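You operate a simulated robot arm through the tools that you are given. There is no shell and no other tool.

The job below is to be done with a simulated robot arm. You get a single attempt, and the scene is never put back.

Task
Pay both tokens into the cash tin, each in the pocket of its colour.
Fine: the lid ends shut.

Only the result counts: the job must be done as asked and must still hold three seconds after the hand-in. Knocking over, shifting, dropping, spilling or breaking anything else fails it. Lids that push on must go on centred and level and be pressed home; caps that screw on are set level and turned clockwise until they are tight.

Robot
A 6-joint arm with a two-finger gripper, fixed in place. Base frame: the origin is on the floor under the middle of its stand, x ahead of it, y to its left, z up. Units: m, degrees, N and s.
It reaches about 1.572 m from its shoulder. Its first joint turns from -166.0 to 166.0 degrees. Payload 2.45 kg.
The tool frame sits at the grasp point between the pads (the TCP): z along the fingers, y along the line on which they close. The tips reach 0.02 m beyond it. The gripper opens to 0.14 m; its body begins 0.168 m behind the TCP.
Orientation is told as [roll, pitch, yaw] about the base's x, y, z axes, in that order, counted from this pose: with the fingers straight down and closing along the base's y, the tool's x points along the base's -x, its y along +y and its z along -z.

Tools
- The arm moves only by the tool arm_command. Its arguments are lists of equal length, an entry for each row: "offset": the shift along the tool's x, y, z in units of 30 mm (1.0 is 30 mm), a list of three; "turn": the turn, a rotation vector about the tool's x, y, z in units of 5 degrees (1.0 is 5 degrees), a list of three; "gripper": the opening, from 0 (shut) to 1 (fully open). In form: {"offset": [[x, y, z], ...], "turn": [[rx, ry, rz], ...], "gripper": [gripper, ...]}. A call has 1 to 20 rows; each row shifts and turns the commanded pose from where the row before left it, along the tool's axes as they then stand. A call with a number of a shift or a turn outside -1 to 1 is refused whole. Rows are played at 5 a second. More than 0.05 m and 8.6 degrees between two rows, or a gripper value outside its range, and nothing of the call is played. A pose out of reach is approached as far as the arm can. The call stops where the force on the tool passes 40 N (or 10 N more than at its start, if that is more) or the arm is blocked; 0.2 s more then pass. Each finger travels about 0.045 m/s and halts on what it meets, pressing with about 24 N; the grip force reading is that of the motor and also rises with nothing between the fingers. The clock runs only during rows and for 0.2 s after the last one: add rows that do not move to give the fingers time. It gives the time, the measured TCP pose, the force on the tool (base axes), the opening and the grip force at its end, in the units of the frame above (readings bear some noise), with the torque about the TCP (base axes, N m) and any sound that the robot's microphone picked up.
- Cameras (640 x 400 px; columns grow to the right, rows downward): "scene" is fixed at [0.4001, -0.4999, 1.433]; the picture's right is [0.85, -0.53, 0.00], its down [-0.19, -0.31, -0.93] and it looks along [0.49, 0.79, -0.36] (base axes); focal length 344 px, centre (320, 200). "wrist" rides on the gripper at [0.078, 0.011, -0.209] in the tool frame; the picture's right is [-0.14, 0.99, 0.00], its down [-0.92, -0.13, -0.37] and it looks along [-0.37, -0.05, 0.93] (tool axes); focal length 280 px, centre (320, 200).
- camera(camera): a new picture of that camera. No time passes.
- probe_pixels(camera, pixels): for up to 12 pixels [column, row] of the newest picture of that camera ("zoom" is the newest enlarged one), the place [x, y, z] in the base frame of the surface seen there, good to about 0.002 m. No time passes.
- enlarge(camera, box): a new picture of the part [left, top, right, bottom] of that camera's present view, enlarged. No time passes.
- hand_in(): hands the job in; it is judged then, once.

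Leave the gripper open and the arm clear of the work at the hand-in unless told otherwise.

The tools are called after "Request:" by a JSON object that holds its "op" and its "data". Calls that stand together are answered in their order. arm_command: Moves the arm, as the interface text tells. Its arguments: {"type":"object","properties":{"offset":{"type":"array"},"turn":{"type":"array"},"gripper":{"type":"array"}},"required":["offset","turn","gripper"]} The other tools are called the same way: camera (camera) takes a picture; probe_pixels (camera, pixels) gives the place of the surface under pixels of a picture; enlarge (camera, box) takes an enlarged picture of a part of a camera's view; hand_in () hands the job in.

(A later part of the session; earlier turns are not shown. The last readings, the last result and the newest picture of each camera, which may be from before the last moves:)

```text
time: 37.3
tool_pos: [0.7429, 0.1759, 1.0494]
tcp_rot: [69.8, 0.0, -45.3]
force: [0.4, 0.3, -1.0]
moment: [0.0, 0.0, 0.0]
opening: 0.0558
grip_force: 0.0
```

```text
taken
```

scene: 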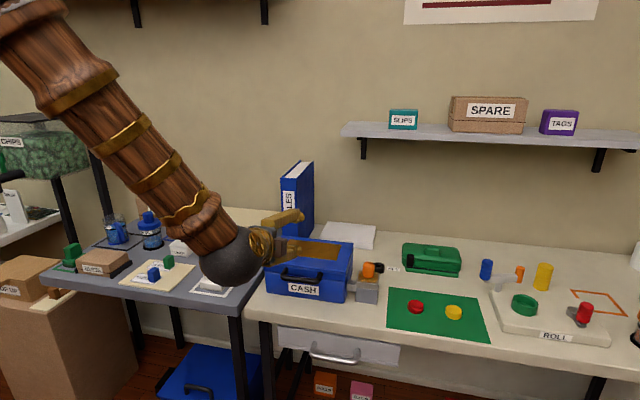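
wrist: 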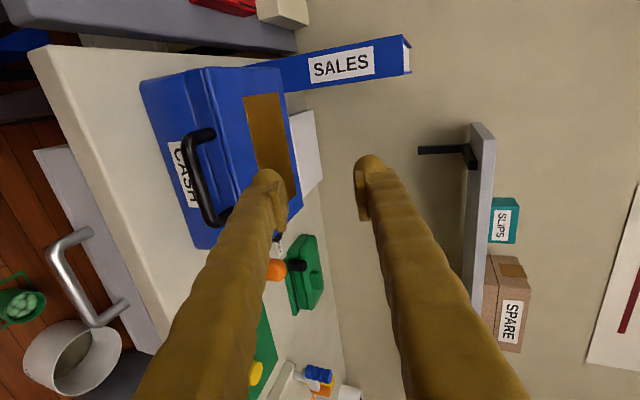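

The tilt worked (roll 70°). The tool's at v≈0.650, z 1.049. I'll go down in front of the handle to the pre-grasp (v≈0.607, z≈0.919), with the fingers half-open above and below the bar level.

Request:
{"op": "arm_command", "data": {"offset": [[-0.02, -0.4, -0.9], [-0.02, -0.9, -0.4], [-0.02, -0.9, 0.3], [-0.02, -0.9, 0.3], [-0.02, -0.9, 0.4], [0, -0.57, 0.45], [0, 0, 0]], "turn": [[0, 0, 0], [0, 0, 0], [0, 0, 0], [0, 0, 0], [0, 0, 0], [0, 0, 0], [0, 0, 0]], "gripper": [0.4, 0.4, 0.4, 0.4, 0.4, 0.4, 0.4]}}

Request:
{"op": "camera", "data": {"camera": "wrist"}}

Request:
{"op": "enlarge", "data": {"camera": "scene", "box": [200, 200, 360, 300]}}

```text
time: 38.9
tool_pos: [0.7164, 0.1462, 0.9186]
tcp_rot: [69.8, 0.0, -45.3]
force: [0.2, -0.1, -0.4]
moment: [0.03, 0.01, -0.01]
opening: 0.0558
grip_force: 0.1
```

```text
taken
```

wrist: 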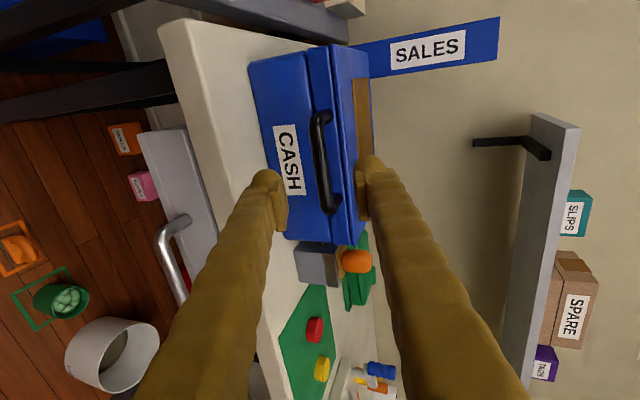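

```text
4.00 times, centred on (280, 250) of scene
```

zoom: 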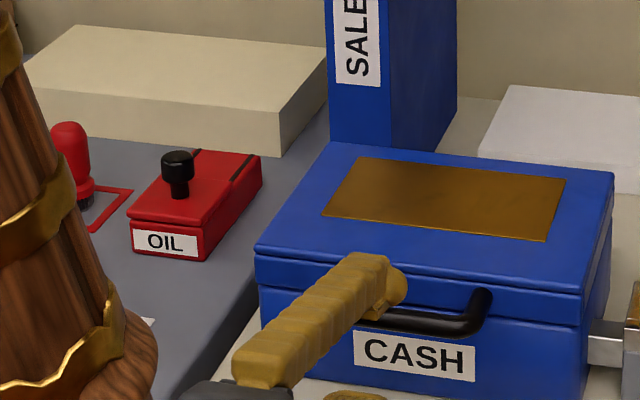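

The bar at (322,165) lies on the grasp axis. I'll advance 77 mm along the fingers and check before closing.

Request:
{"op": "arm_command", "data": {"offset": [[0, 0, 0.65], [0, 0, 0.65], [0, 0, 0.65], [0, 0, 0.6], [0, 0, 0]], "turn": [[0, 0, 0], [0, 0, 0], [0, 0, 0], [0, 0, 0], [0, 0, 0]], "gripper": [0.4, 0.4, 0.4, 0.4, 0.4]}}

Request:
{"op": "camera", "data": {"camera": "wrist"}}

Request:
{"op": "enlarge", "data": {"camera": "scene", "box": [230, 220, 360, 310]}}

```text
time: 40.1
tool_pos: [0.768, 0.1964, 0.8914]
tcp_rot: [69.8, 0.0, -45.2]
force: [-0.8, 0.4, 0.5]
moment: [0.0, -0.02, -0.03]
opening: 0.0559
grip_force: 0.0
```

```text
taken
```

wrist: 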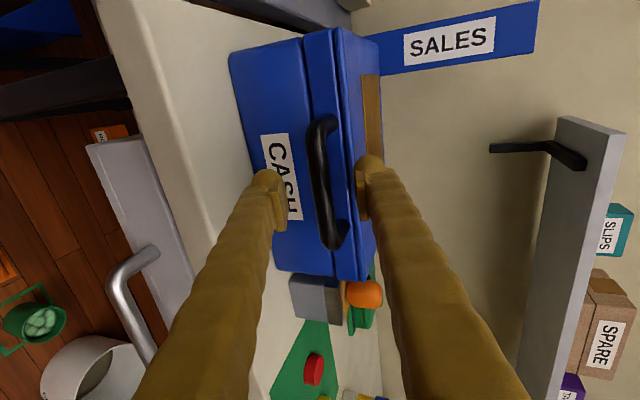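

```text
4.44 times, centred on (295, 265) of scene
```

zoom: 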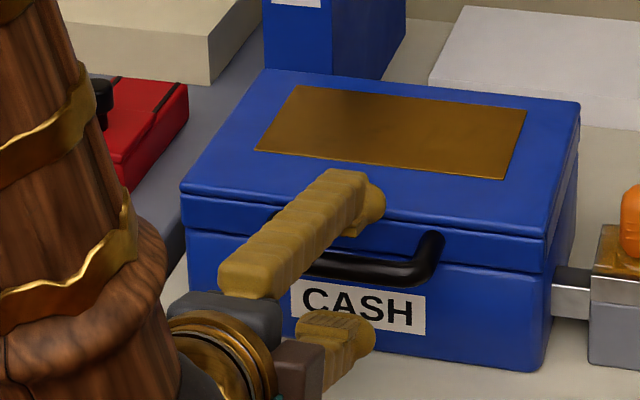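

The bar at (322,195) is between the fingers. I'll close on it.

Request:
{"op": "arm_command", "data": {"offset": [[0, 0, 0], [0, 0, 0], [0, 0, 0], [0, 0, 0], [0, 0, 0]], "turn": [[0, 0, 0], [0, 0, 0], [0, 0, 0], [0, 0, 0], [0, 0, 0]], "gripper": [0, 0, 0, 0, 0]}}

Request:
{"op": "camera", "data": {"camera": "wrist"}}

```text
time: 41.3
tool_pos: [0.7689, 0.1957, 0.8933]
tcp_rot: [69.9, -0.1, -45.2]
force: [11.7, 17.6, 29.8]
moment: [0.0, -0.16, 0.22]
opening: 0.0121
grip_force: 38.7
```

```text
taken
```

wrist: 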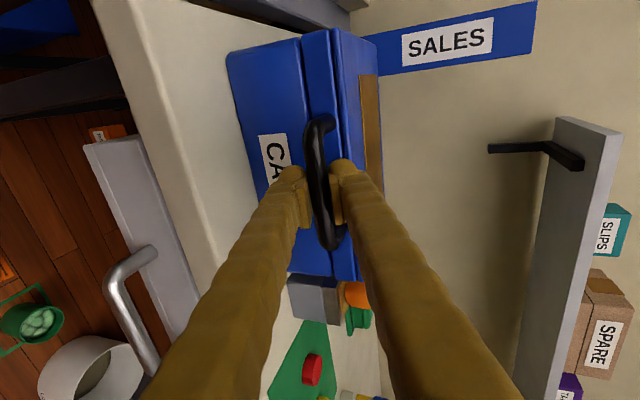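

The grip is on a 12 mm bar; 36 N upward/backward means the upper finger presses down on the shut lid's bar. I'll ease the tool 2 mm along +y (up) to unload.

Request:
{"op": "arm_command", "data": {"offset": [[0, 0.03, 0], [0, 0.03, 0], [0, 0, 0]], "turn": [[0, 0, 0], [0, 0, 0], [0, 0, 0]], "gripper": [0, 0, 0]}}

```text
time: 41.7
tool_pos: [0.7689, 0.196, 0.8948]
tcp_rot: [69.9, 0.0, -45.2]
force: [7.0, 4.3, -2.2]
moment: [0.04, 0.12, 0.13]
opening: 0.0119
grip_force: 38.5
stopped in row 2: the force on the tool passed its limit at 50 N (the readings are from after the stop); the commanded pose is now the measured one
```

Unloaded now (7,4,-2). I'll lift the handle gently straight up by 1.5 mm as the test.

Request:
{"op": "arm_command", "data": {"offset": [[0, 0.023, -0.0085], [0, 0.023, -0.0085], [0, 0, 0]], "turn": [[0, 0, 0], [0, 0, 0], [0, 0, 0]], "gripper": [0, 0, 0]}}

```text
time: 42.5
tool_pos: [0.7687, 0.1946, 0.8944]
tcp_rot: [69.9, -0.1, -45.1]
force: [23.8, 13.8, -4.7]
moment: [0.02, 0.04, 0.2]
opening: 0.0118
grip_force: 38.6
```

Force grows mainly towards the tin (+v, 27 N). I'll give way 1.2 mm in that direction, then read.

Request:
{"op": "arm_command", "data": {"offset": [[0, 0.0137, 0.0376], [0, 0, 0]], "turn": [[0, 0, 0], [0, 0, 0]], "gripper": [0, 0]}}

```text
time: 43.1
tool_pos: [0.769, 0.196, 0.8944]
tcp_rot: [69.7, 0.0, -45.2]
force: [-9.8, -19.4, -0.3]
moment: [-0.07, -0.03, -0.01]
opening: 0.0116
grip_force: 38.9
```

Now it is -21 N along v, so the contact is very stiff. I'll go back 0.5 mm and lift 3 mm more.

Request:
{"op": "arm_command", "data": {"offset": [[0, -0.0055, -0.015], [0, 0.03, -0.011], [0, 0.03, -0.011], [0, 0.03, -0.011], [0, 0, 0]], "turn": [[0, 0, 0], [0, 0, 0], [0, 0, 0], [0, 0, 0], [0, 0, 0]], "gripper": [0, 0, 0, 0, 0]}}

Request:
{"op": "enlarge", "data": {"camera": "scene", "box": [230, 220, 360, 310]}}

```text
time: 44.3
tool_pos: [0.7701, 0.1974, 0.8983]
tcp_rot: [69.8, -0.2, -45.1]
force: [0.1, -9.3, -1.5]
moment: [-0.01, 0.05, -0.04]
opening: 0.0118
grip_force: 39.0
```

```text
4.44 times, centred on (295, 265) of scene
```

zoom: 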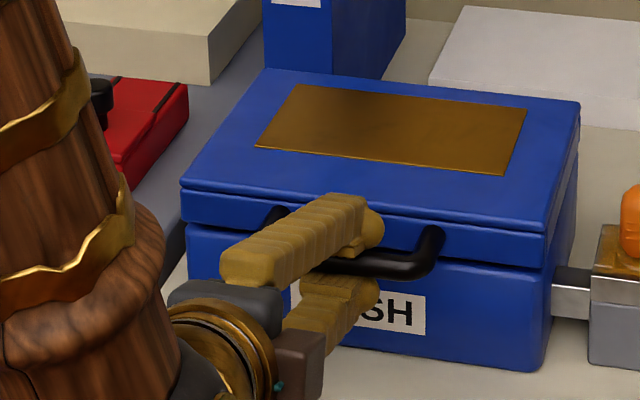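

The handle rises with almost no vertical force (z 0.898, -1.5 N), and a dark gap shows under the lid band, so the lid is unlocked. I'll loosen the grip to a loose cage (≈18 mm) around the 12 mm bar so the bar can slide, then swing the lid on its hinge arc by 15°.

Request:
{"op": "arm_command", "data": {"offset": [[0, 0, 0], [0, 0, 0], [0, 0.2917, -0.0763], [0, 0.2917, -0.0763], [0, 0.2917, -0.0763], [0, 0.2917, -0.0763], [0, 0.2917, -0.0763], [0, 0.2917, -0.0763], [0, 0, 0]], "turn": [[0, 0, 0], [0, 0, 0], [0.5, 0, 0], [0.5, 0, 0], [0.5, 0, 0], [0.5, 0, 0], [0.5, 0, 0], [0.5, 0, 0], [0, 0, 0]], "gripper": [0.13, 0.13, 0.13, 0.13, 0.13, 0.13, 0.13, 0.13, 0.13]}}

Request:
{"op": "camera", "data": {"camera": "wrist"}}

Request:
{"op": "enlarge", "data": {"camera": "scene", "box": [230, 200, 390, 310]}}

```text
time: 46.3
tool_pos: [0.7777, 0.2062, 0.9511]
tcp_rot: [54.7, -0.1, -45.2]
force: [-0.5, 0.5, -1.2]
moment: [0.0, 0.0, 0.02]
opening: 0.0193
grip_force: 0.4
```

```text
taken
```

wrist: 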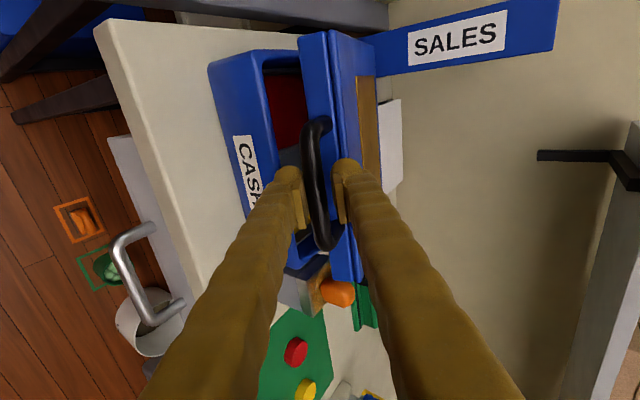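

```text
3.64 times, centred on (310, 255) of scene
```

zoom: 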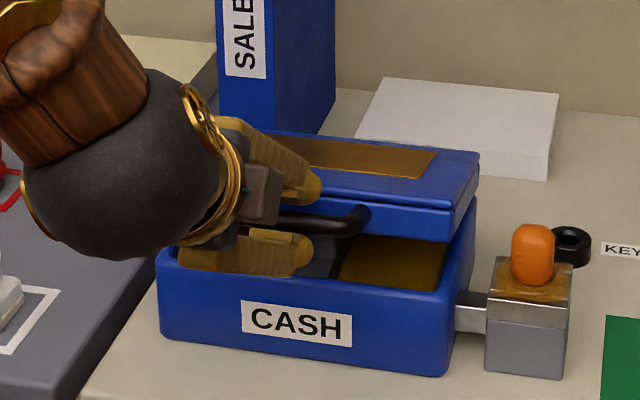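

The lid opens: I see a red pocket on the left and a yellow one on the right inside. Forces are small. I continue the arc by 30° of lid opening (tool rolling 2° per 3° of lid).

Request:
{"op": "arm_command", "data": {"offset": [[0, 0.352, -0.086], [0, 0.351, -0.079], [0, 0.351, -0.072], [0, 0.352, -0.069], [0, 0.355, -0.06], [0, 0.356, -0.056], [0, 0.359, -0.05], [0, 0.354, -0.043], [0, 0.361, -0.04], [0, 0.355, -0.03], [0, 0, 0]], "turn": [[0.4, 0, 0], [0.4, 0, 0], [0.4, 0, 0], [0.4, 0, 0], [0.4, 0, 0], [0.4, 0, 0], [0.4, 0, 0], [0.4, 0, 0], [0.4, 0, 0], [0.4, 0, 0], [0, 0, 0]], "gripper": [0.13, 0.13, 0.13, 0.13, 0.13, 0.13, 0.13, 0.13, 0.13, 0.13, 0.13]}}

Request:
{"op": "camera", "data": {"camera": "wrist"}}

Request:
{"op": "enlarge", "data": {"camera": "scene", "box": [230, 170, 390, 310]}}

```text
time: 48.7
tool_pos: [0.8197, 0.2463, 1.0373]
tcp_rot: [34.8, -0.2, -45.2]
force: [-1.0, 0.0, -2.6]
moment: [-0.01, -0.06, -0.01]
opening: 0.0196
grip_force: 1.0
```

```text
taken
```

wrist: 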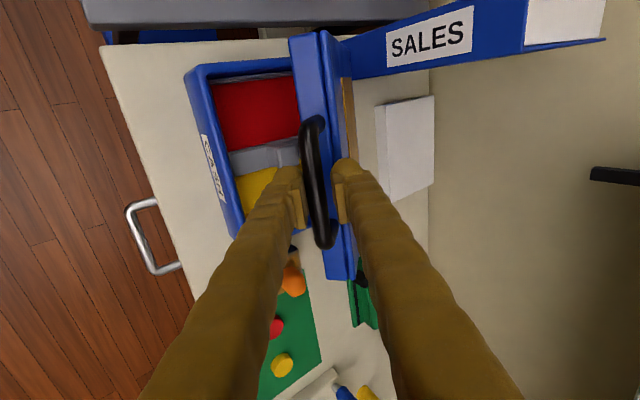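

```text
2.86 times, centred on (310, 240) of scene
```

zoom: 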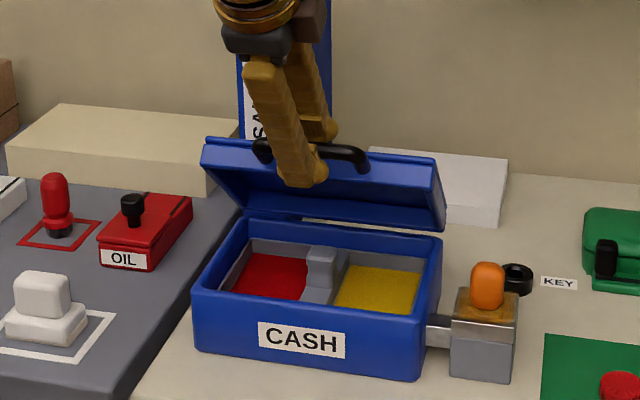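

Both pockets are clearly visible: red left, yellow right, a grey divider with a raised block between. I continue the swing another 24° of lid.

Request:
{"op": "arm_command", "data": {"offset": [[0, 0.362, -0.025], [0, 0.359, -0.016], [0, 0.361, -0.014], [0, 0.357, -0.006], [0, 0.358, 0], [0, 0.364, 0.006], [0, 0.359, 0.013], [0, 0.357, 0.017], [0, 0, 0]], "turn": [[0.4, 0, 0], [0.4, 0, 0], [0.4, 0, 0], [0.4, 0, 0], [0.4, 0, 0], [0.4, 0, 0], [0.4, 0, 0], [0.4, 0, 0], [0, 0, 0]], "gripper": [0.13, 0.13, 0.13, 0.13, 0.13, 0.13, 0.13, 0.13, 0.13]}}

Request:
{"op": "camera", "data": {"camera": "wrist"}}

Request:
{"op": "enlarge", "data": {"camera": "scene", "box": [230, 170, 390, 310]}}

```text
time: 50.7
tool_pos: [0.8747, 0.3004, 1.0813]
tcp_rot: [18.8, -0.1, -45.1]
force: [0.1, -1.2, -0.9]
moment: [-0.01, 0.01, 0.03]
opening: 0.0188
grip_force: 0.7
```

```text
taken
```

wrist: 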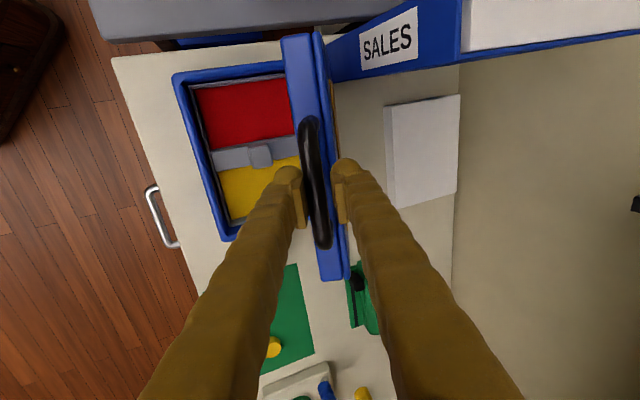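

```text
2.86 times, centred on (310, 240) of scene
```

zoom: 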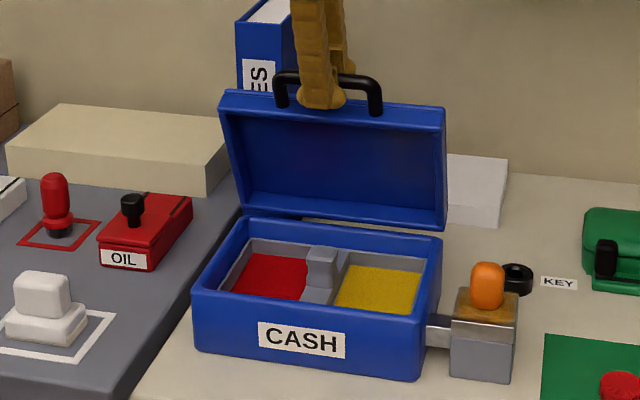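

The lid is about 70° open, forces ~1 N. I continue 12° and look at the clearance to the SALES binder behind.

Request:
{"op": "arm_command", "data": {"offset": [[0, 0.36, 0.027], [0, 0.36, 0.028], [0, 0.355, 0.038], [0, 0.359, 0.043], [0, 0, 0]], "turn": [[0.4, 0, 0], [0.4, 0, 0], [0.4, 0, 0], [0.4, 0, 0], [0, 0, 0]], "gripper": [0.13, 0.13, 0.13, 0.13, 0.13]}}

Request:
{"op": "camera", "data": {"camera": "wrist"}}

Request:
{"op": "enlarge", "data": {"camera": "wrist", "box": [260, 10, 420, 110]}}

Request:
{"op": "probe_pixels", "data": {"camera": "zoom", "pixels": [[120, 100], [240, 150], [280, 250], [300, 250], [330, 280], [400, 180], [220, 110], [290, 350]]}}

```text
time: 51.9
tool_pos: [0.9028, 0.3297, 1.0873]
tcp_rot: [10.9, -0.1, -45.2]
force: [-0.6, -0.6, -0.3]
moment: [-0.03, -0.04, -0.02]
opening: 0.0185
grip_force: 0.7
```

```text
taken
```

wrist: 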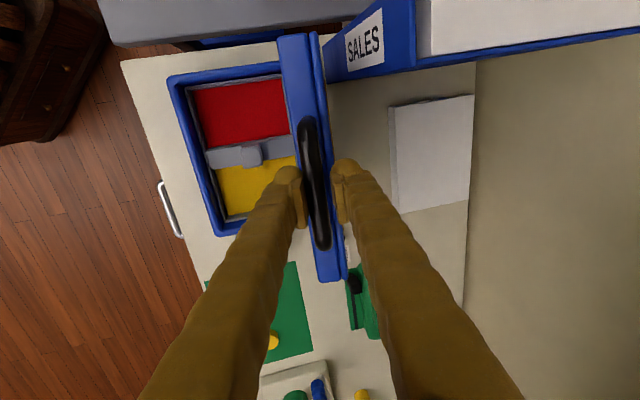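

```text
4.00 times, centred on (340, 60) of wrist
```

zoom: 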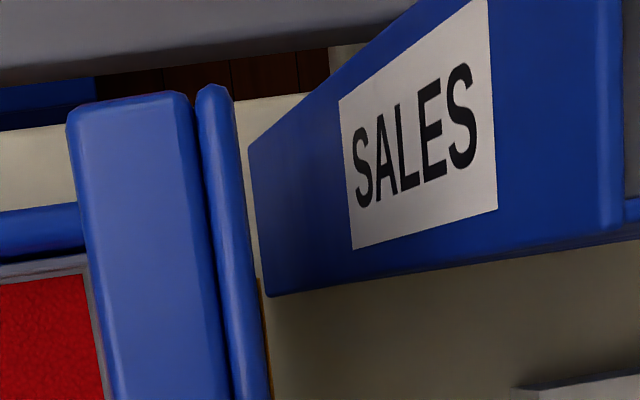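

```text
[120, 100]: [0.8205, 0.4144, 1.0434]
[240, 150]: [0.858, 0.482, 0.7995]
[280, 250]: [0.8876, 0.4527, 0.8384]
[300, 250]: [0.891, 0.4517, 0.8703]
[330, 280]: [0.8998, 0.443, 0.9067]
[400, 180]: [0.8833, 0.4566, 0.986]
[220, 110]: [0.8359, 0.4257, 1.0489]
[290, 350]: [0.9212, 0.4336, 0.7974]
```

The binder's face is at v≈0.948; the lid's outer top edge is now at v≈0.893, with the lid ~80° open. About 15–18° of travel is free. I'll swing 9° more, slowly, to pass the balance point but stay clear of the binder.

Request:
{"op": "arm_command", "data": {"offset": [[0, 0.177, 0.023], [0, 0.177, 0.023], [0, 0.177, 0.029], [0, 0.177, 0.029], [0, 0.177, 0.031], [0, 0.177, 0.031], [0, 0, 0]], "turn": [[0.2, 0, 0], [0.2, 0, 0], [0.2, 0, 0], [0.2, 0, 0], [0.2, 0, 0], [0.2, 0, 0], [0, 0, 0]], "gripper": [0.13, 0.13, 0.13, 0.13, 0.13, 0.13, 0.13]}}

Request:
{"op": "camera", "data": {"camera": "wrist"}}

Request:
{"op": "enlarge", "data": {"camera": "wrist", "box": [250, 10, 410, 260]}}

```text
time: 53.5
tool_pos: [0.9275, 0.3525, 1.0878]
tcp_rot: [4.8, -0.1, -45.2]
force: [-0.3, -1.0, 0.1]
moment: [0.01, 0.0, 0.02]
opening: 0.0188
grip_force: 0.0
```

```text
taken
```

wrist: 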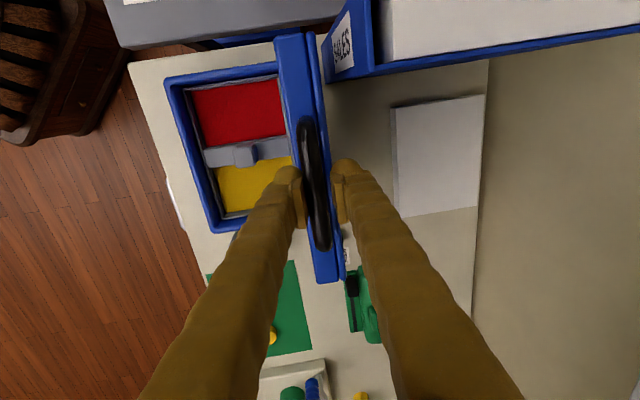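

```text
1.60 times, centred on (330, 135) of wrist
```

zoom: 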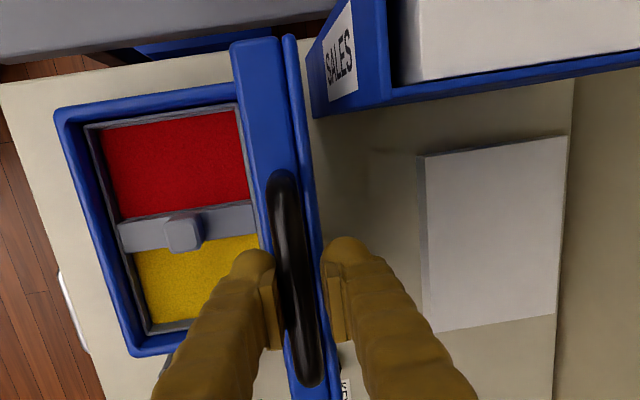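

The bar still leans on the front finger's pad with ~0 N. I'll probe the lid's edge to get its angle and the gap to the binder.

Request:
{"op": "probe_pixels", "data": {"camera": "zoom", "pixels": [[260, 60], [290, 45], [296, 60], [305, 150], [285, 130], [250, 100], [312, 80], [318, 110]]}}

Request:
{"op": "enlarge", "data": {"camera": "scene", "box": [230, 150, 390, 310]}}

```text
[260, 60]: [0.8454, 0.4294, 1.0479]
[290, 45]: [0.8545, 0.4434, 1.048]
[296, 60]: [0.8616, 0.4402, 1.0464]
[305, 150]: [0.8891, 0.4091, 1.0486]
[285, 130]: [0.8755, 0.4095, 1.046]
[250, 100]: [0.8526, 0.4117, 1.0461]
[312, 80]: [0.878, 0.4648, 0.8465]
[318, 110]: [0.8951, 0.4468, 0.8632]
```

```text
2.50 times, centred on (310, 230) of scene
```

zoom: 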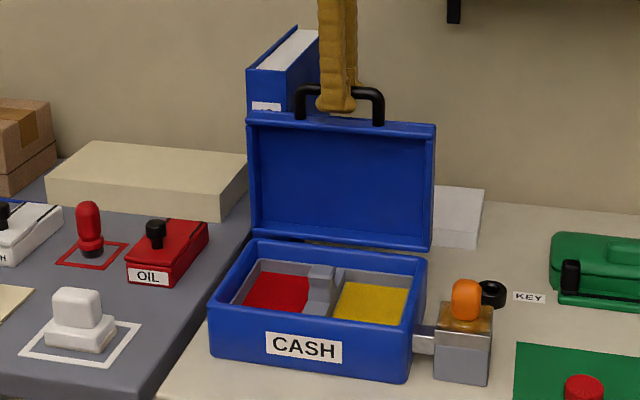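

The lid is about 89° open, upright, 27 mm from the binder. I'll open the fingers slightly (to ~31 mm) and wait a second to see whether the lid stays by itself.

Request:
{"op": "arm_command", "data": {"offset": [[0, 0, 0], [0, 0, 0], [0, 0, 0], [0, 0, 0], [0, 0, 0]], "turn": [[0, 0, 0], [0, 0, 0], [0, 0, 0], [0, 0, 0], [0, 0, 0]], "gripper": [0.22, 0.22, 0.22, 0.22, 0.22]}}

Request:
{"op": "enlarge", "data": {"camera": "wrist", "box": [250, 100, 410, 260]}}

Request:
{"op": "enlarge", "data": {"camera": "wrist", "box": [250, 10, 410, 110]}}

Request:
{"op": "probe_pixels", "data": {"camera": "zoom", "pixels": [[186, 100], [190, 150], [120, 100], [130, 150]]}}

```text
time: 54.7
tool_pos: [0.9271, 0.3526, 1.087]
tcp_rot: [4.7, 0.0, -45.2]
force: [-0.8, -0.9, 0.4]
moment: [-0.01, -0.01, 0.02]
opening: 0.0307
grip_force: 0.1
```

```text
2.50 times, centred on (330, 180) of wrist
```

zoom: 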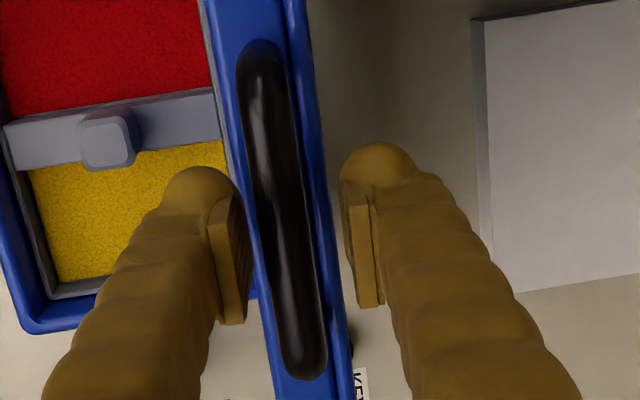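

```text
4.00 times, centred on (330, 60) of wrist
```

zoom: 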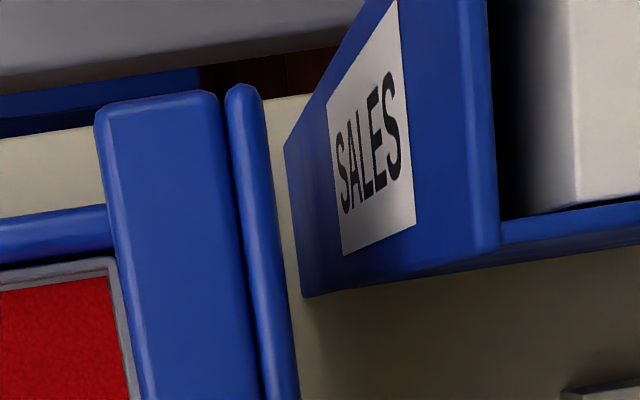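

```text
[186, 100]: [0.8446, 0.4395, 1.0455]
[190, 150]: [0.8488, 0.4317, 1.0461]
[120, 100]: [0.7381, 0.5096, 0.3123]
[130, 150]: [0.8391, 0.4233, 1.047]
```

The lid stays put on its own (the bar sits 5 mm from the front finger, 14 mm from the rear one). I'll withdraw straight up along the fingers by 12 cm and level the tool.

Request:
{"op": "arm_command", "data": {"offset": [[0, 0.05, -0.5], [0, 0, -0.8], [0, 0, -1], [0, 0, -1], [0, 0, -0.7], [0, 0, 0], [0, 0, 0]], "turn": [[0, 0, 0], [0, 0, 0], [0, 0, 0], [0, 0, 0], [0, 0, 0], [0.94, 0, 0], [0, 0, 0]], "gripper": [0.22, 0.22, 0.22, 0.22, 0.3, 0.4, 0.4]}}

Request:
{"op": "camera", "data": {"camera": "wrist"}}

Request:
{"op": "enlarge", "data": {"camera": "scene", "box": [230, 150, 390, 310]}}

```text
time: 56.3
tool_pos: [0.9202, 0.347, 1.2065]
tcp_rot: [0.0, -0.2, -45.2]
force: [-0.8, -0.4, 0.6]
moment: [0.02, 0.0, -0.03]
opening: 0.0558
grip_force: 0.0
```

```text
taken
```

wrist: 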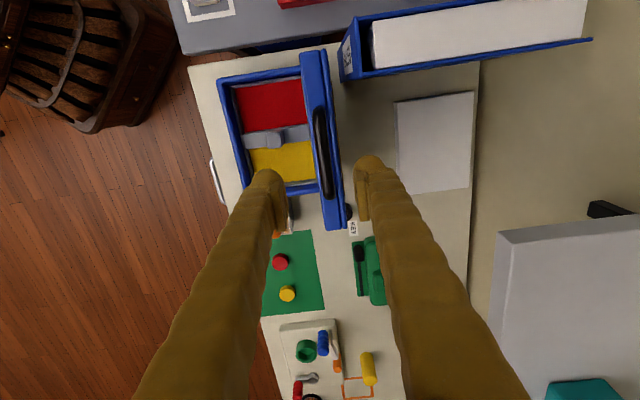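

```text
2.50 times, centred on (310, 230) of scene
```

zoom: 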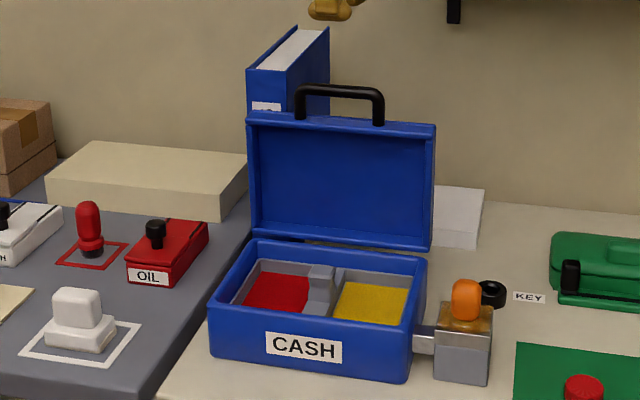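

The lid stands open by itself. I'll probe the pockets' floors, walls and the tokens.

Request:
{"op": "probe_pixels", "data": {"camera": "zoom", "pixels": [[275, 292], [370, 302], [245, 302], [300, 305], [340, 310], [402, 318], [262, 262], [410, 285], [320, 272], [325, 300], [262, 285], [385, 285]]}}

Request:
{"op": "probe_pixels", "data": {"camera": "wrist", "pixels": [[270, 108], [283, 163], [236, 86], [305, 80], [245, 132], [307, 124], [250, 152], [312, 145], [313, 178], [262, 139], [280, 263], [287, 294]]}}

Request:
{"op": "enlarge", "data": {"camera": "wrist", "box": [200, 40, 360, 200]}}

```text
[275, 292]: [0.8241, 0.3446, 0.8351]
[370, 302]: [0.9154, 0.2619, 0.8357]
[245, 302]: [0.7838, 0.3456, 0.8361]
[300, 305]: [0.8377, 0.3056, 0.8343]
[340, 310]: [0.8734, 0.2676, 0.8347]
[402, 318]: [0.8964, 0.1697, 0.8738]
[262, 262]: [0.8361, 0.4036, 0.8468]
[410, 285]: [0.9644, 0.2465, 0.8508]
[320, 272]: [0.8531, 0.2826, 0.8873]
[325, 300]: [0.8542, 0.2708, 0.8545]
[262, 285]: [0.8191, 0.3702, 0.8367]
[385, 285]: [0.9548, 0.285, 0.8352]
```

```text
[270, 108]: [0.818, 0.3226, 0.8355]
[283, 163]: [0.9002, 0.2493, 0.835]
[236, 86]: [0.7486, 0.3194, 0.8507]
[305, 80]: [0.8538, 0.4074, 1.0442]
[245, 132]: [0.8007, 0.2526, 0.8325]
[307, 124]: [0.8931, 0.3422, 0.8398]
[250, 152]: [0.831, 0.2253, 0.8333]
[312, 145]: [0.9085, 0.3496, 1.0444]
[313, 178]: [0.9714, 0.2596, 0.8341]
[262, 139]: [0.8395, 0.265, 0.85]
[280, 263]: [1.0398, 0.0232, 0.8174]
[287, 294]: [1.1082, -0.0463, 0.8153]
```

```text
2.50 times, centred on (280, 120) of wrist
```

zoom: 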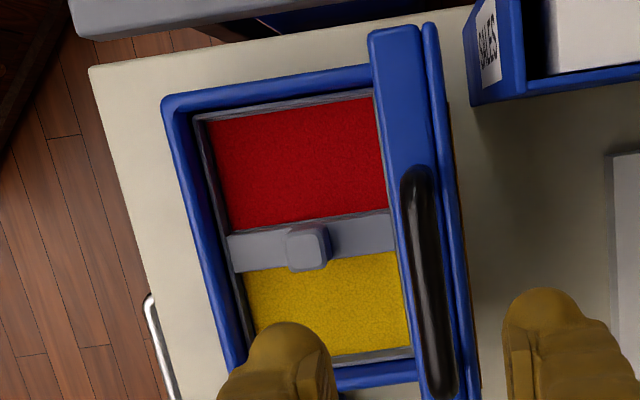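

The tray's felt floors are at z≈0.835: red pocket u 0.304–0.388, v 0.745–0.874; yellow pocket u 0.418–0.502, same v. Now I go over the red token at about (1.037,0.02), first level, then down to z≈1.0.

Request:
{"op": "arm_command", "data": {"offset": [[-0.872, -0.4125, 0], [-0.872, -0.4125, 0], [-0.872, -0.4125, 0], [-0.872, -0.4125, 0], [-0.872, -0.4125, 0], [-0.872, -0.4125, 0.98], [-0.872, -0.4125, 0.98], [-0.872, -0.4125, 0.98], [-0.872, -0.4125, 0.98], [-0.872, -0.4125, 0.98], [-0.872, -0.4125, 0.98], [-0.872, -0.4125, 0.98], [0, 0, 0]], "turn": [[0, 0, 0], [0, 0, 0], [0, 0, 0], [0, 0, 0], [0, 0, 0], [0, 0, 0], [0, 0, 0], [0, 0, 0], [0, 0, 0], [0, 0, 0], [0, 0, 0], [0, 0, 0], [0, 0, 0]], "gripper": [0.4, 0.4, 0.4, 0.5, 0.6, 0.6, 0.6, 0.6, 0.6, 0.6, 0.6, 0.6, 0.6]}}

Request:
{"op": "camera", "data": {"camera": "wrist"}}

Request:
{"op": "enlarge", "data": {"camera": "wrist", "box": [240, 110, 400, 270]}}

Request:
{"op": "camera", "data": {"camera": "scene"}}

```text
time: 59.1
tool_pos: [1.0377, 0.0188, 1.0002]
tcp_rot: [0.1, 0.0, -45.2]
force: [-0.3, 0.7, 0.3]
moment: [-0.03, 0.04, 0.02]
opening: 0.084
grip_force: 0.1
```

```text
taken
```

wrist: 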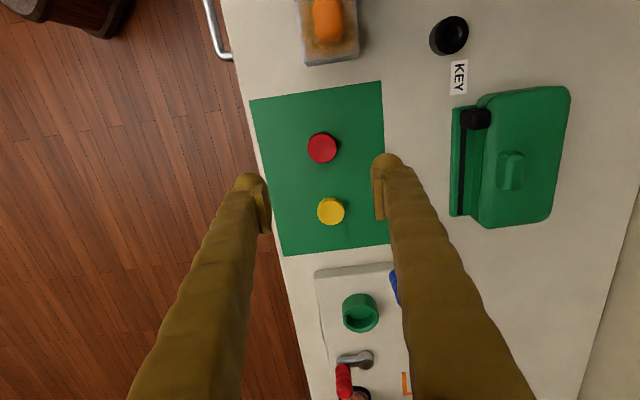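

```text
2.50 times, centred on (320, 190) of wrist
```

zoom: 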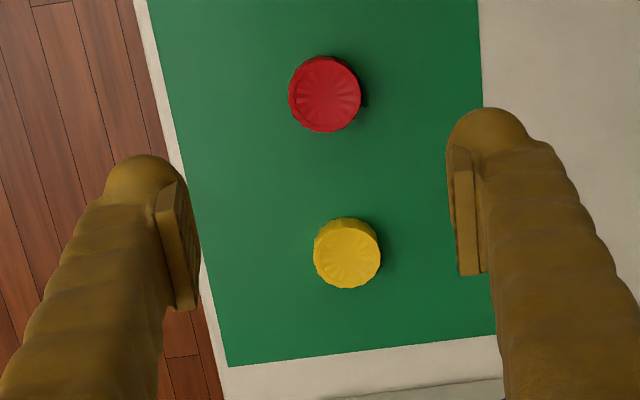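

```text
taken
```

scene: 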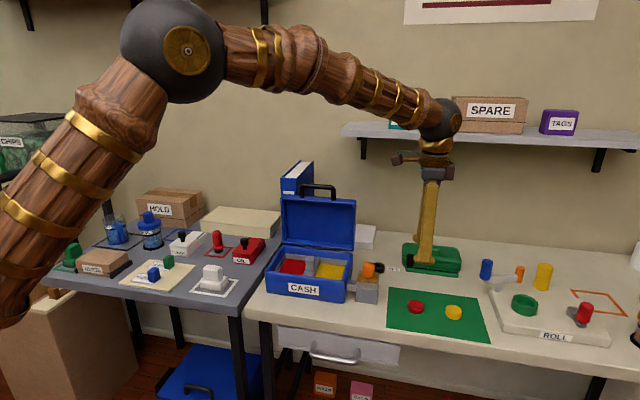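

Both tokens are discs. I'll probe the red token's top edges and the mat next to it.

Request:
{"op": "probe_pixels", "data": {"camera": "wrist", "pixels": [[322, 148], [309, 148], [335, 148], [322, 161], [322, 137], [345, 165], [331, 211], [319, 211], [343, 211], [332, 222], [329, 200], [350, 190]]}}

```text
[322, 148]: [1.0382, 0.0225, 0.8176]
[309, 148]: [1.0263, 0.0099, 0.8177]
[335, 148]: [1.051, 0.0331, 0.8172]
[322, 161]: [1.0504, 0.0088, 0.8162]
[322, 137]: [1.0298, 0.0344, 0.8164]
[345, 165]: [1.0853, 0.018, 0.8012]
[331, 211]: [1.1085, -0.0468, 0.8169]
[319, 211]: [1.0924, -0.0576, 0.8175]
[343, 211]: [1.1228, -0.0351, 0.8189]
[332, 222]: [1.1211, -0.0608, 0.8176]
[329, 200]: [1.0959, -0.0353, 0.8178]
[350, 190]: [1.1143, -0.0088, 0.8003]
```

Red token: centre (1.039,0.0216), Ø≈35 mm, top z 0.817, mat 0.801. I'll correct by ~3 mm and descend to TCP z≈0.826 with fingers 84 mm open, then look.

Request:
{"op": "arm_command", "data": {"offset": [[0.036, 0.097, 0.97], [0, 0, 0.97], [0, 0, 0.97], [0, 0, 0.97], [0, 0, 0.97], [0, 0, 0.5], [0, 0, 0.4], [0, 0, 0]], "turn": [[0, 0, 0], [0, 0, 0], [0, 0, 0], [0, 0, 0], [0, 0, 0], [0, 0, 0], [0, 0, 0], [0, 0, 0]], "gripper": [0.5, 0.5, 0.5, 0.5, 0.5, 0.5, 0.5, 0.5]}}

Request:
{"op": "camera", "data": {"camera": "wrist"}}

Request:
{"op": "enlarge", "data": {"camera": "scene", "box": [380, 240, 480, 340]}}

```text
time: 60.9
tool_pos: [1.0392, 0.0217, 0.8282]
tcp_rot: [0.1, 0.0, -45.2]
force: [-0.3, 0.2, -1.1]
moment: [0.01, 0.0, -0.01]
opening: 0.0701
grip_force: 0.1
```

```text
taken
```

wrist: 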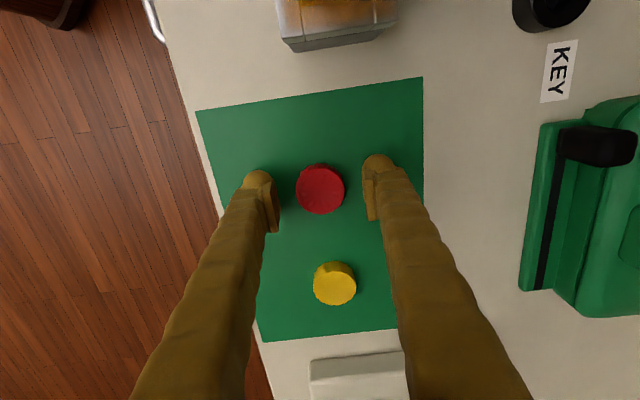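

```text
4.00 times, centred on (430, 290) of scene
```

zoom: 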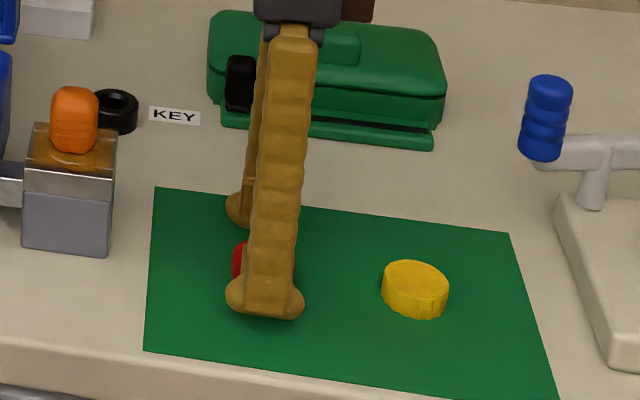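

The red token sits centred between the fingers at (320,190). I'll go 4 mm lower and close.

Request:
{"op": "arm_command", "data": {"offset": [[0, 0, 0.14], [0, 0, 0], [0, 0, 0], [0, 0, 0], [0, 0, 0], [0, 0, 0], [0, 0, 0]], "turn": [[0, 0, 0], [0, 0, 0], [0, 0, 0], [0, 0, 0], [0, 0, 0], [0, 0, 0], [0, 0, 0]], "gripper": [0.5, 0.2, 0.2, 0.2, 0.2, 0.2, 0.2]}}

Request:
{"op": "camera", "data": {"camera": "wrist"}}

```text
time: 62.5
tool_pos: [1.038, 0.0227, 0.8232]
tcp_rot: [0.1, -0.2, -45.2]
force: [0.8, 0.2, -0.1]
moment: [0.0, 0.01, -0.01]
opening: 0.039
grip_force: 24.2
```

```text
taken
```

wrist: 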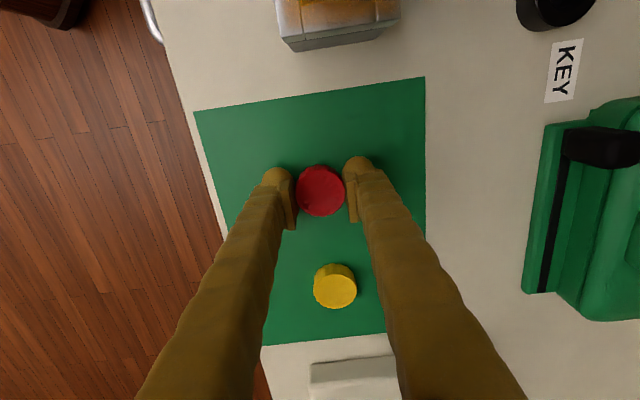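

The red token is held (opening 39 mm, 24 N). I'll lift it to z≈1.0 and look.

Request:
{"op": "arm_command", "data": {"offset": [[0, 0, -0.3], [0, 0, -0.8], [0, 0, -1], [0, 0, -1], [0, 0, -1], [0, 0, -1], [0, 0, -0.8], [0, 0, 0]], "turn": [[0, 0, 0], [0, 0, 0], [0, 0, 0], [0, 0, 0], [0, 0, 0], [0, 0, 0], [0, 0, 0], [0, 0, 0]], "gripper": [0.2, 0.2, 0.2, 0.2, 0.2, 0.2, 0.2, 0.2]}}

Request:
{"op": "camera", "data": {"camera": "wrist"}}

```text
time: 64.3
tool_pos: [1.0385, 0.0213, 1.0002]
tcp_rot: [0.1, -0.2, -45.3]
force: [-0.6, -1.4, -0.3]
moment: [0.01, 0.01, 0.0]
opening: 0.039
grip_force: 24.3
```

```text
taken
```

wrist: 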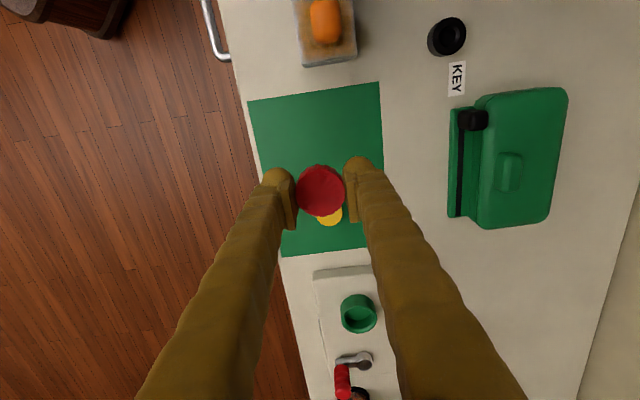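

The token is lifted securely. I'll carry it level at z 1.0 to over the red pocket (0.8125, 0.323).

Request:
{"op": "arm_command", "data": {"offset": [[0.886, 0.124, 0], [0.886, 0.124, 0], [0.886, 0.124, 0], [0.886, 0.124, 0], [0.886, 0.124, 0], [0.886, 0.124, 0], [0.886, 0.124, 0], [0.886, 0.124, 0], [0.886, 0.124, 0], [0.886, 0.124, 0], [0.886, 0.124, 0], [0.886, 0.124, 0], [0.886, 0.124, 0], [0.886, 0.124, 0], [0, 0, 0]], "turn": [[0, 0, 0], [0, 0, 0], [0, 0, 0], [0, 0, 0], [0, 0, 0], [0, 0, 0], [0, 0, 0], [0, 0, 0], [0, 0, 0], [0, 0, 0], [0, 0, 0], [0, 0, 0], [0, 0, 0], [0, 0, 0], [0, 0, 0]], "gripper": [0.2, 0.2, 0.2, 0.2, 0.2, 0.2, 0.2, 0.2, 0.2, 0.2, 0.2, 0.2, 0.2, 0.2, 0.2]}}

Request:
{"op": "camera", "data": {"camera": "wrist"}}

Request:
{"op": "enlarge", "data": {"camera": "scene", "box": [230, 170, 390, 310]}}

```text
time: 67.5
tool_pos: [0.8124, 0.3231, 1.0019]
tcp_rot: [0.1, -0.2, -45.2]
force: [0.0, 0.1, -0.7]
moment: [-0.01, 0.04, -0.02]
opening: 0.0387
grip_force: 23.7
```

```text
taken
```

wrist: 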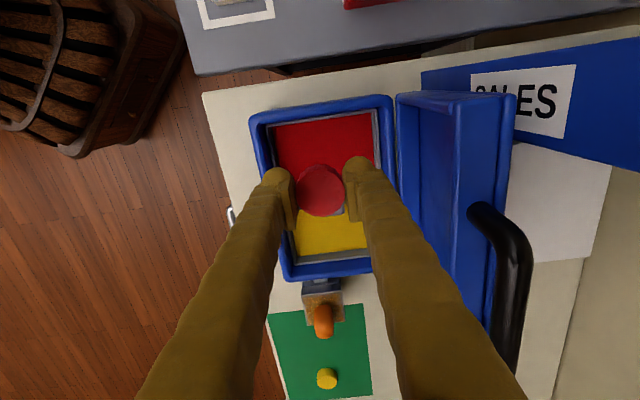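

```text
2.86 times, centred on (310, 240) of scene
```

zoom: 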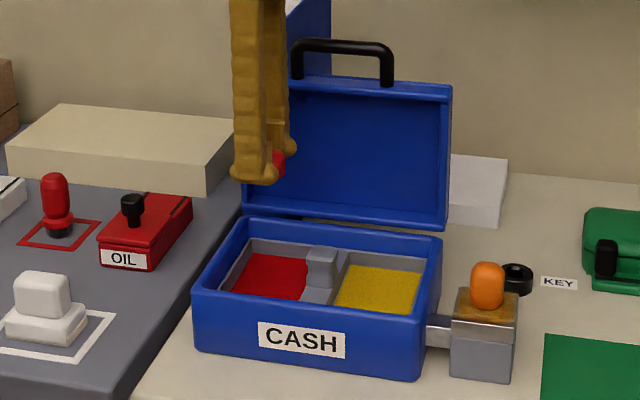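

The release point under the grasp axis projects to about (320,151), in the middle of the red felt. I'll descend to z≈0.861.

Request:
{"op": "arm_command", "data": {"offset": [[0, 0.05, 0.9], [0, 0, 0.9], [0, 0, 0.9], [0, 0, 0.8], [0, 0, 0.7], [0, 0, 0.45], [0, 0, 0]], "turn": [[0, 0, 0], [0, 0, 0], [0, 0, 0], [0, 0, 0], [0, 0, 0], [0, 0, 0], [0, 0, 0]], "gripper": [0.2, 0.2, 0.2, 0.2, 0.2, 0.2, 0.2]}}

Request:
{"op": "camera", "data": {"camera": "wrist"}}

Request:
{"op": "enlarge", "data": {"camera": "scene", "box": [230, 170, 390, 310]}}

```text
time: 69.1
tool_pos: [0.8136, 0.3239, 0.8608]
tcp_rot: [0.1, -0.1, -45.2]
force: [0.2, -1.1, -0.3]
moment: [0.0, 0.01, 0.02]
opening: 0.0388
grip_force: 23.6
```

```text
taken
```

wrist: 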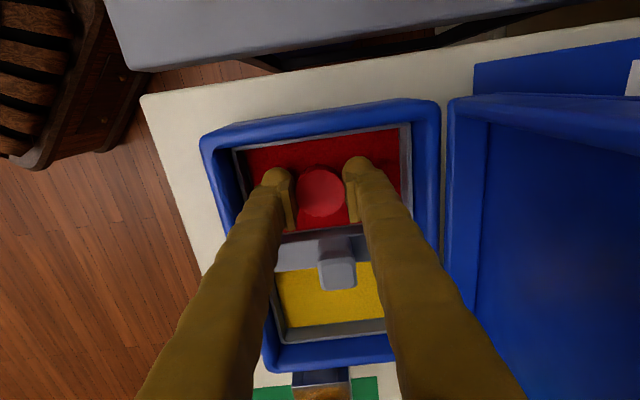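

```text
2.86 times, centred on (310, 240) of scene
```

zoom: 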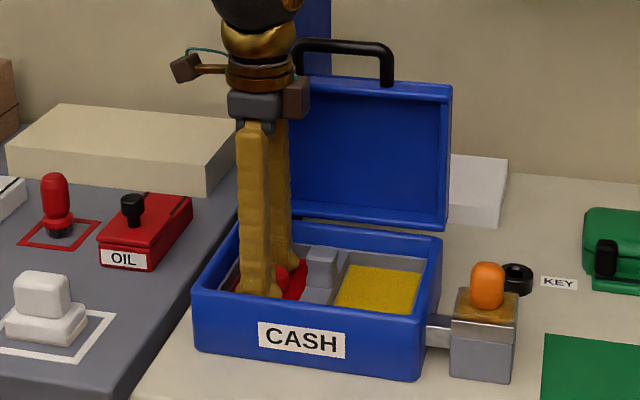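

The token is inside the red pocket. I'll lower the last 3 mm and open modestly (to ~52 mm), then rise.

Request:
{"op": "arm_command", "data": {"offset": [[0, 0, 0.1], [0, 0, 0], [0, 0, 0], [0, 0, 0], [0, 0, -0.5], [0, 0, -1], [0, 0, -1], [0, 0, -1], [0, 0, -1], [0, 0, 0]], "turn": [[0, 0, 0], [0, 0, 0], [0, 0, 0], [0, 0, 0], [0, 0, 0], [0, 0, 0], [0, 0, 0], [0, 0, 0], [0, 0, 0], [0, 0, 0]], "gripper": [0.2, 0.34, 0.37, 0.37, 0.37, 0.37, 0.37, 0.37, 0.37, 0.37]}}

Request:
{"op": "camera", "data": {"camera": "wrist"}}

Request:
{"op": "enlarge", "data": {"camera": "scene", "box": [230, 170, 390, 310]}}

```text
time: 71.3
tool_pos: [0.8141, 0.3256, 0.994]
tcp_rot: [0.0, 0.0, -45.1]
force: [0.5, -0.4, -0.7]
moment: [-0.01, 0.01, 0.01]
opening: 0.0516
grip_force: 0.0
```

```text
taken
```

wrist: 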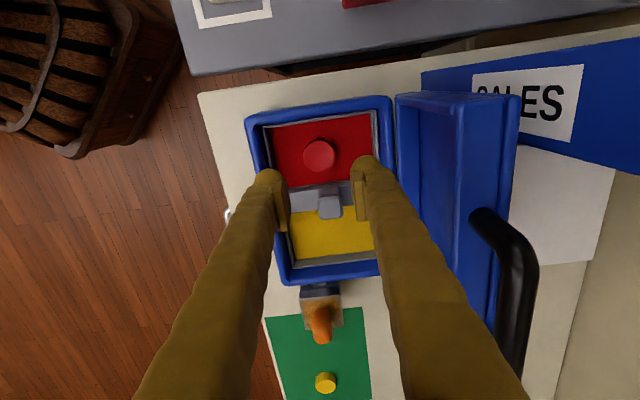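

```text
2.86 times, centred on (310, 240) of scene
```

zoom: 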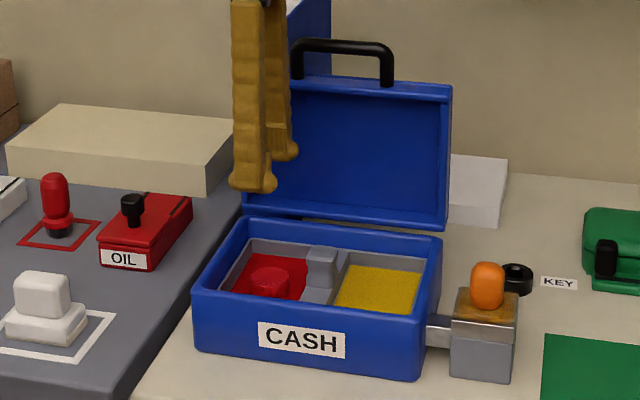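

The red token lies flat in the red pocket. Next I go level to over the yellow token at (1.108,-0.047).

Request:
{"op": "arm_command", "data": {"offset": [[-0.873, -0.1015, 0], [-0.873, -0.1015, 0], [-0.873, -0.1015, 0], [-0.873, -0.1015, 0], [-0.873, -0.1015, 0], [-0.873, -0.1015, 0], [-0.873, -0.1015, 0], [-0.873, -0.1015, 0], [-0.873, -0.1015, 0], [-0.873, -0.1015, 0], [-0.873, -0.1015, 0], [-0.873, -0.1015, 0], [-0.873, -0.1015, 0], [-0.873, -0.1015, 0], [-0.873, -0.1015, 0], [-0.873, -0.1015, 0], [-0.873, -0.1015, 0], [-0.873, -0.1015, 0], [0, 0, 0]], "turn": [[0, 0, 0], [0, 0, 0], [0, 0, 0], [0, 0, 0], [0, 0, 0], [0, 0, 0], [0, 0, 0], [0, 0, 0], [0, 0, 0], [0, 0, 0], [0, 0, 0], [0, 0, 0], [0, 0, 0], [0, 0, 0], [0, 0, 0], [0, 0, 0], [0, 0, 0], [0, 0, 0], [0, 0, 0]], "gripper": [0.37, 0.37, 0.37, 0.37, 0.37, 0.37, 0.37, 0.37, 0.37, 0.37, 0.4, 0.45, 0.5, 0.5, 0.5, 0.5, 0.5, 0.5, 0.5]}}

Request:
{"op": "camera", "data": {"camera": "wrist"}}

```text
time: 75.3
tool_pos: [1.1087, -0.048, 0.9954]
tcp_rot: [0.1, -0.1, -45.2]
force: [-0.1, 0.6, -0.4]
moment: [-0.01, -0.05, -0.01]
opening: 0.07
grip_force: 0.0
```

```text
taken
```

wrist: 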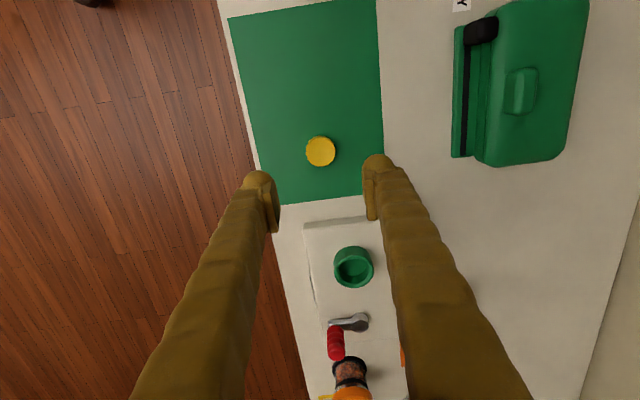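

The yellow token at (320,151) is right under the grasp axis. I'll descend to z≈0.828 and check.

Request:
{"op": "arm_command", "data": {"offset": [[0, 0, 0.97], [0, 0, 0.97], [0, 0, 0.97], [0, 0, 0.97], [0, 0, 0.8], [0, 0, 0.5], [0, 0, 0.4], [0, 0, 0]], "turn": [[0, 0, 0], [0, 0, 0], [0, 0, 0], [0, 0, 0], [0, 0, 0], [0, 0, 0], [0, 0, 0], [0, 0, 0]], "gripper": [0.5, 0.5, 0.5, 0.5, 0.5, 0.5, 0.5, 0.5]}}

Request:
{"op": "camera", "data": {"camera": "wrist"}}

```text
time: 77.1
tool_pos: [1.1068, -0.0482, 0.8251]
tcp_rot: [0.1, -0.1, -45.1]
force: [-0.3, 0.5, -0.2]
moment: [-0.03, -0.02, -0.01]
opening: 0.0699
grip_force: 0.0
```

```text
taken
```

wrist: 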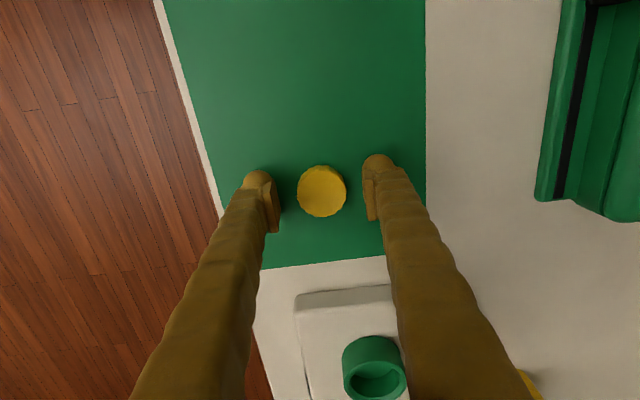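

The yellow token sits centred at (322,191). I'll lower 1.5 mm, close on it, and lift to z≈1.0.

Request:
{"op": "arm_command", "data": {"offset": [[0, 0.03, 0.05], [0, 0, 0], [0, 0, 0], [0, 0, 0], [0, 0, 0], [0, 0, 0], [0, 0, 0]], "turn": [[0, 0, 0], [0, 0, 0], [0, 0, 0], [0, 0, 0], [0, 0, 0], [0, 0, 0], [0, 0, 0]], "gripper": [0.5, 0.2, 0.2, 0.2, 0.2, 0.2, 0.2]}}

```text
time: 78.7
tool_pos: [1.109, -0.0478, 0.8248]
tcp_rot: [0.1, -0.1, -45.2]
force: [0.5, 1.1, 1.1]
moment: [-0.02, -0.01, 0.02]
opening: 0.0389
grip_force: 23.9
```

The grip is the same as before (38.9 mm, 24 N). I lift to z≈1.0.

Request:
{"op": "arm_command", "data": {"offset": [[0, 0, -0.3], [0, 0, -0.8], [0, 0, -1], [0, 0, -1], [0, 0, -1], [0, 0, -1], [0, 0, -0.8], [0, 0, 0]], "turn": [[0, 0, 0], [0, 0, 0], [0, 0, 0], [0, 0, 0], [0, 0, 0], [0, 0, 0], [0, 0, 0], [0, 0, 0]], "gripper": [0.2, 0.2, 0.2, 0.2, 0.2, 0.2, 0.2, 0.2]}}

Request:
{"op": "camera", "data": {"camera": "wrist"}}

```text
time: 80.5
tool_pos: [1.1065, -0.0475, 1.0019]
tcp_rot: [0.1, -0.1, -45.2]
force: [-0.5, 0.0, 0.6]
moment: [-0.01, -0.02, 0.01]
opening: 0.0389
grip_force: 24.0
```

```text
taken
```

wrist: 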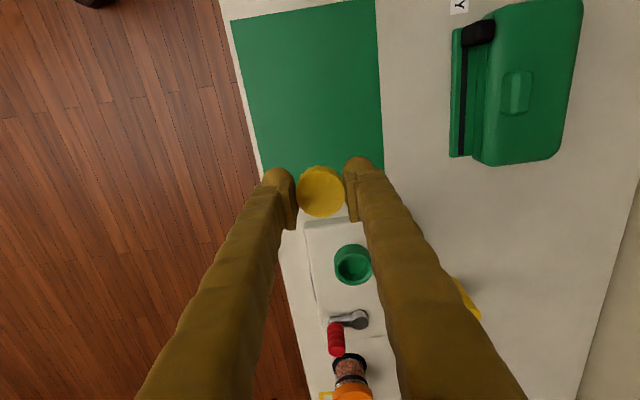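

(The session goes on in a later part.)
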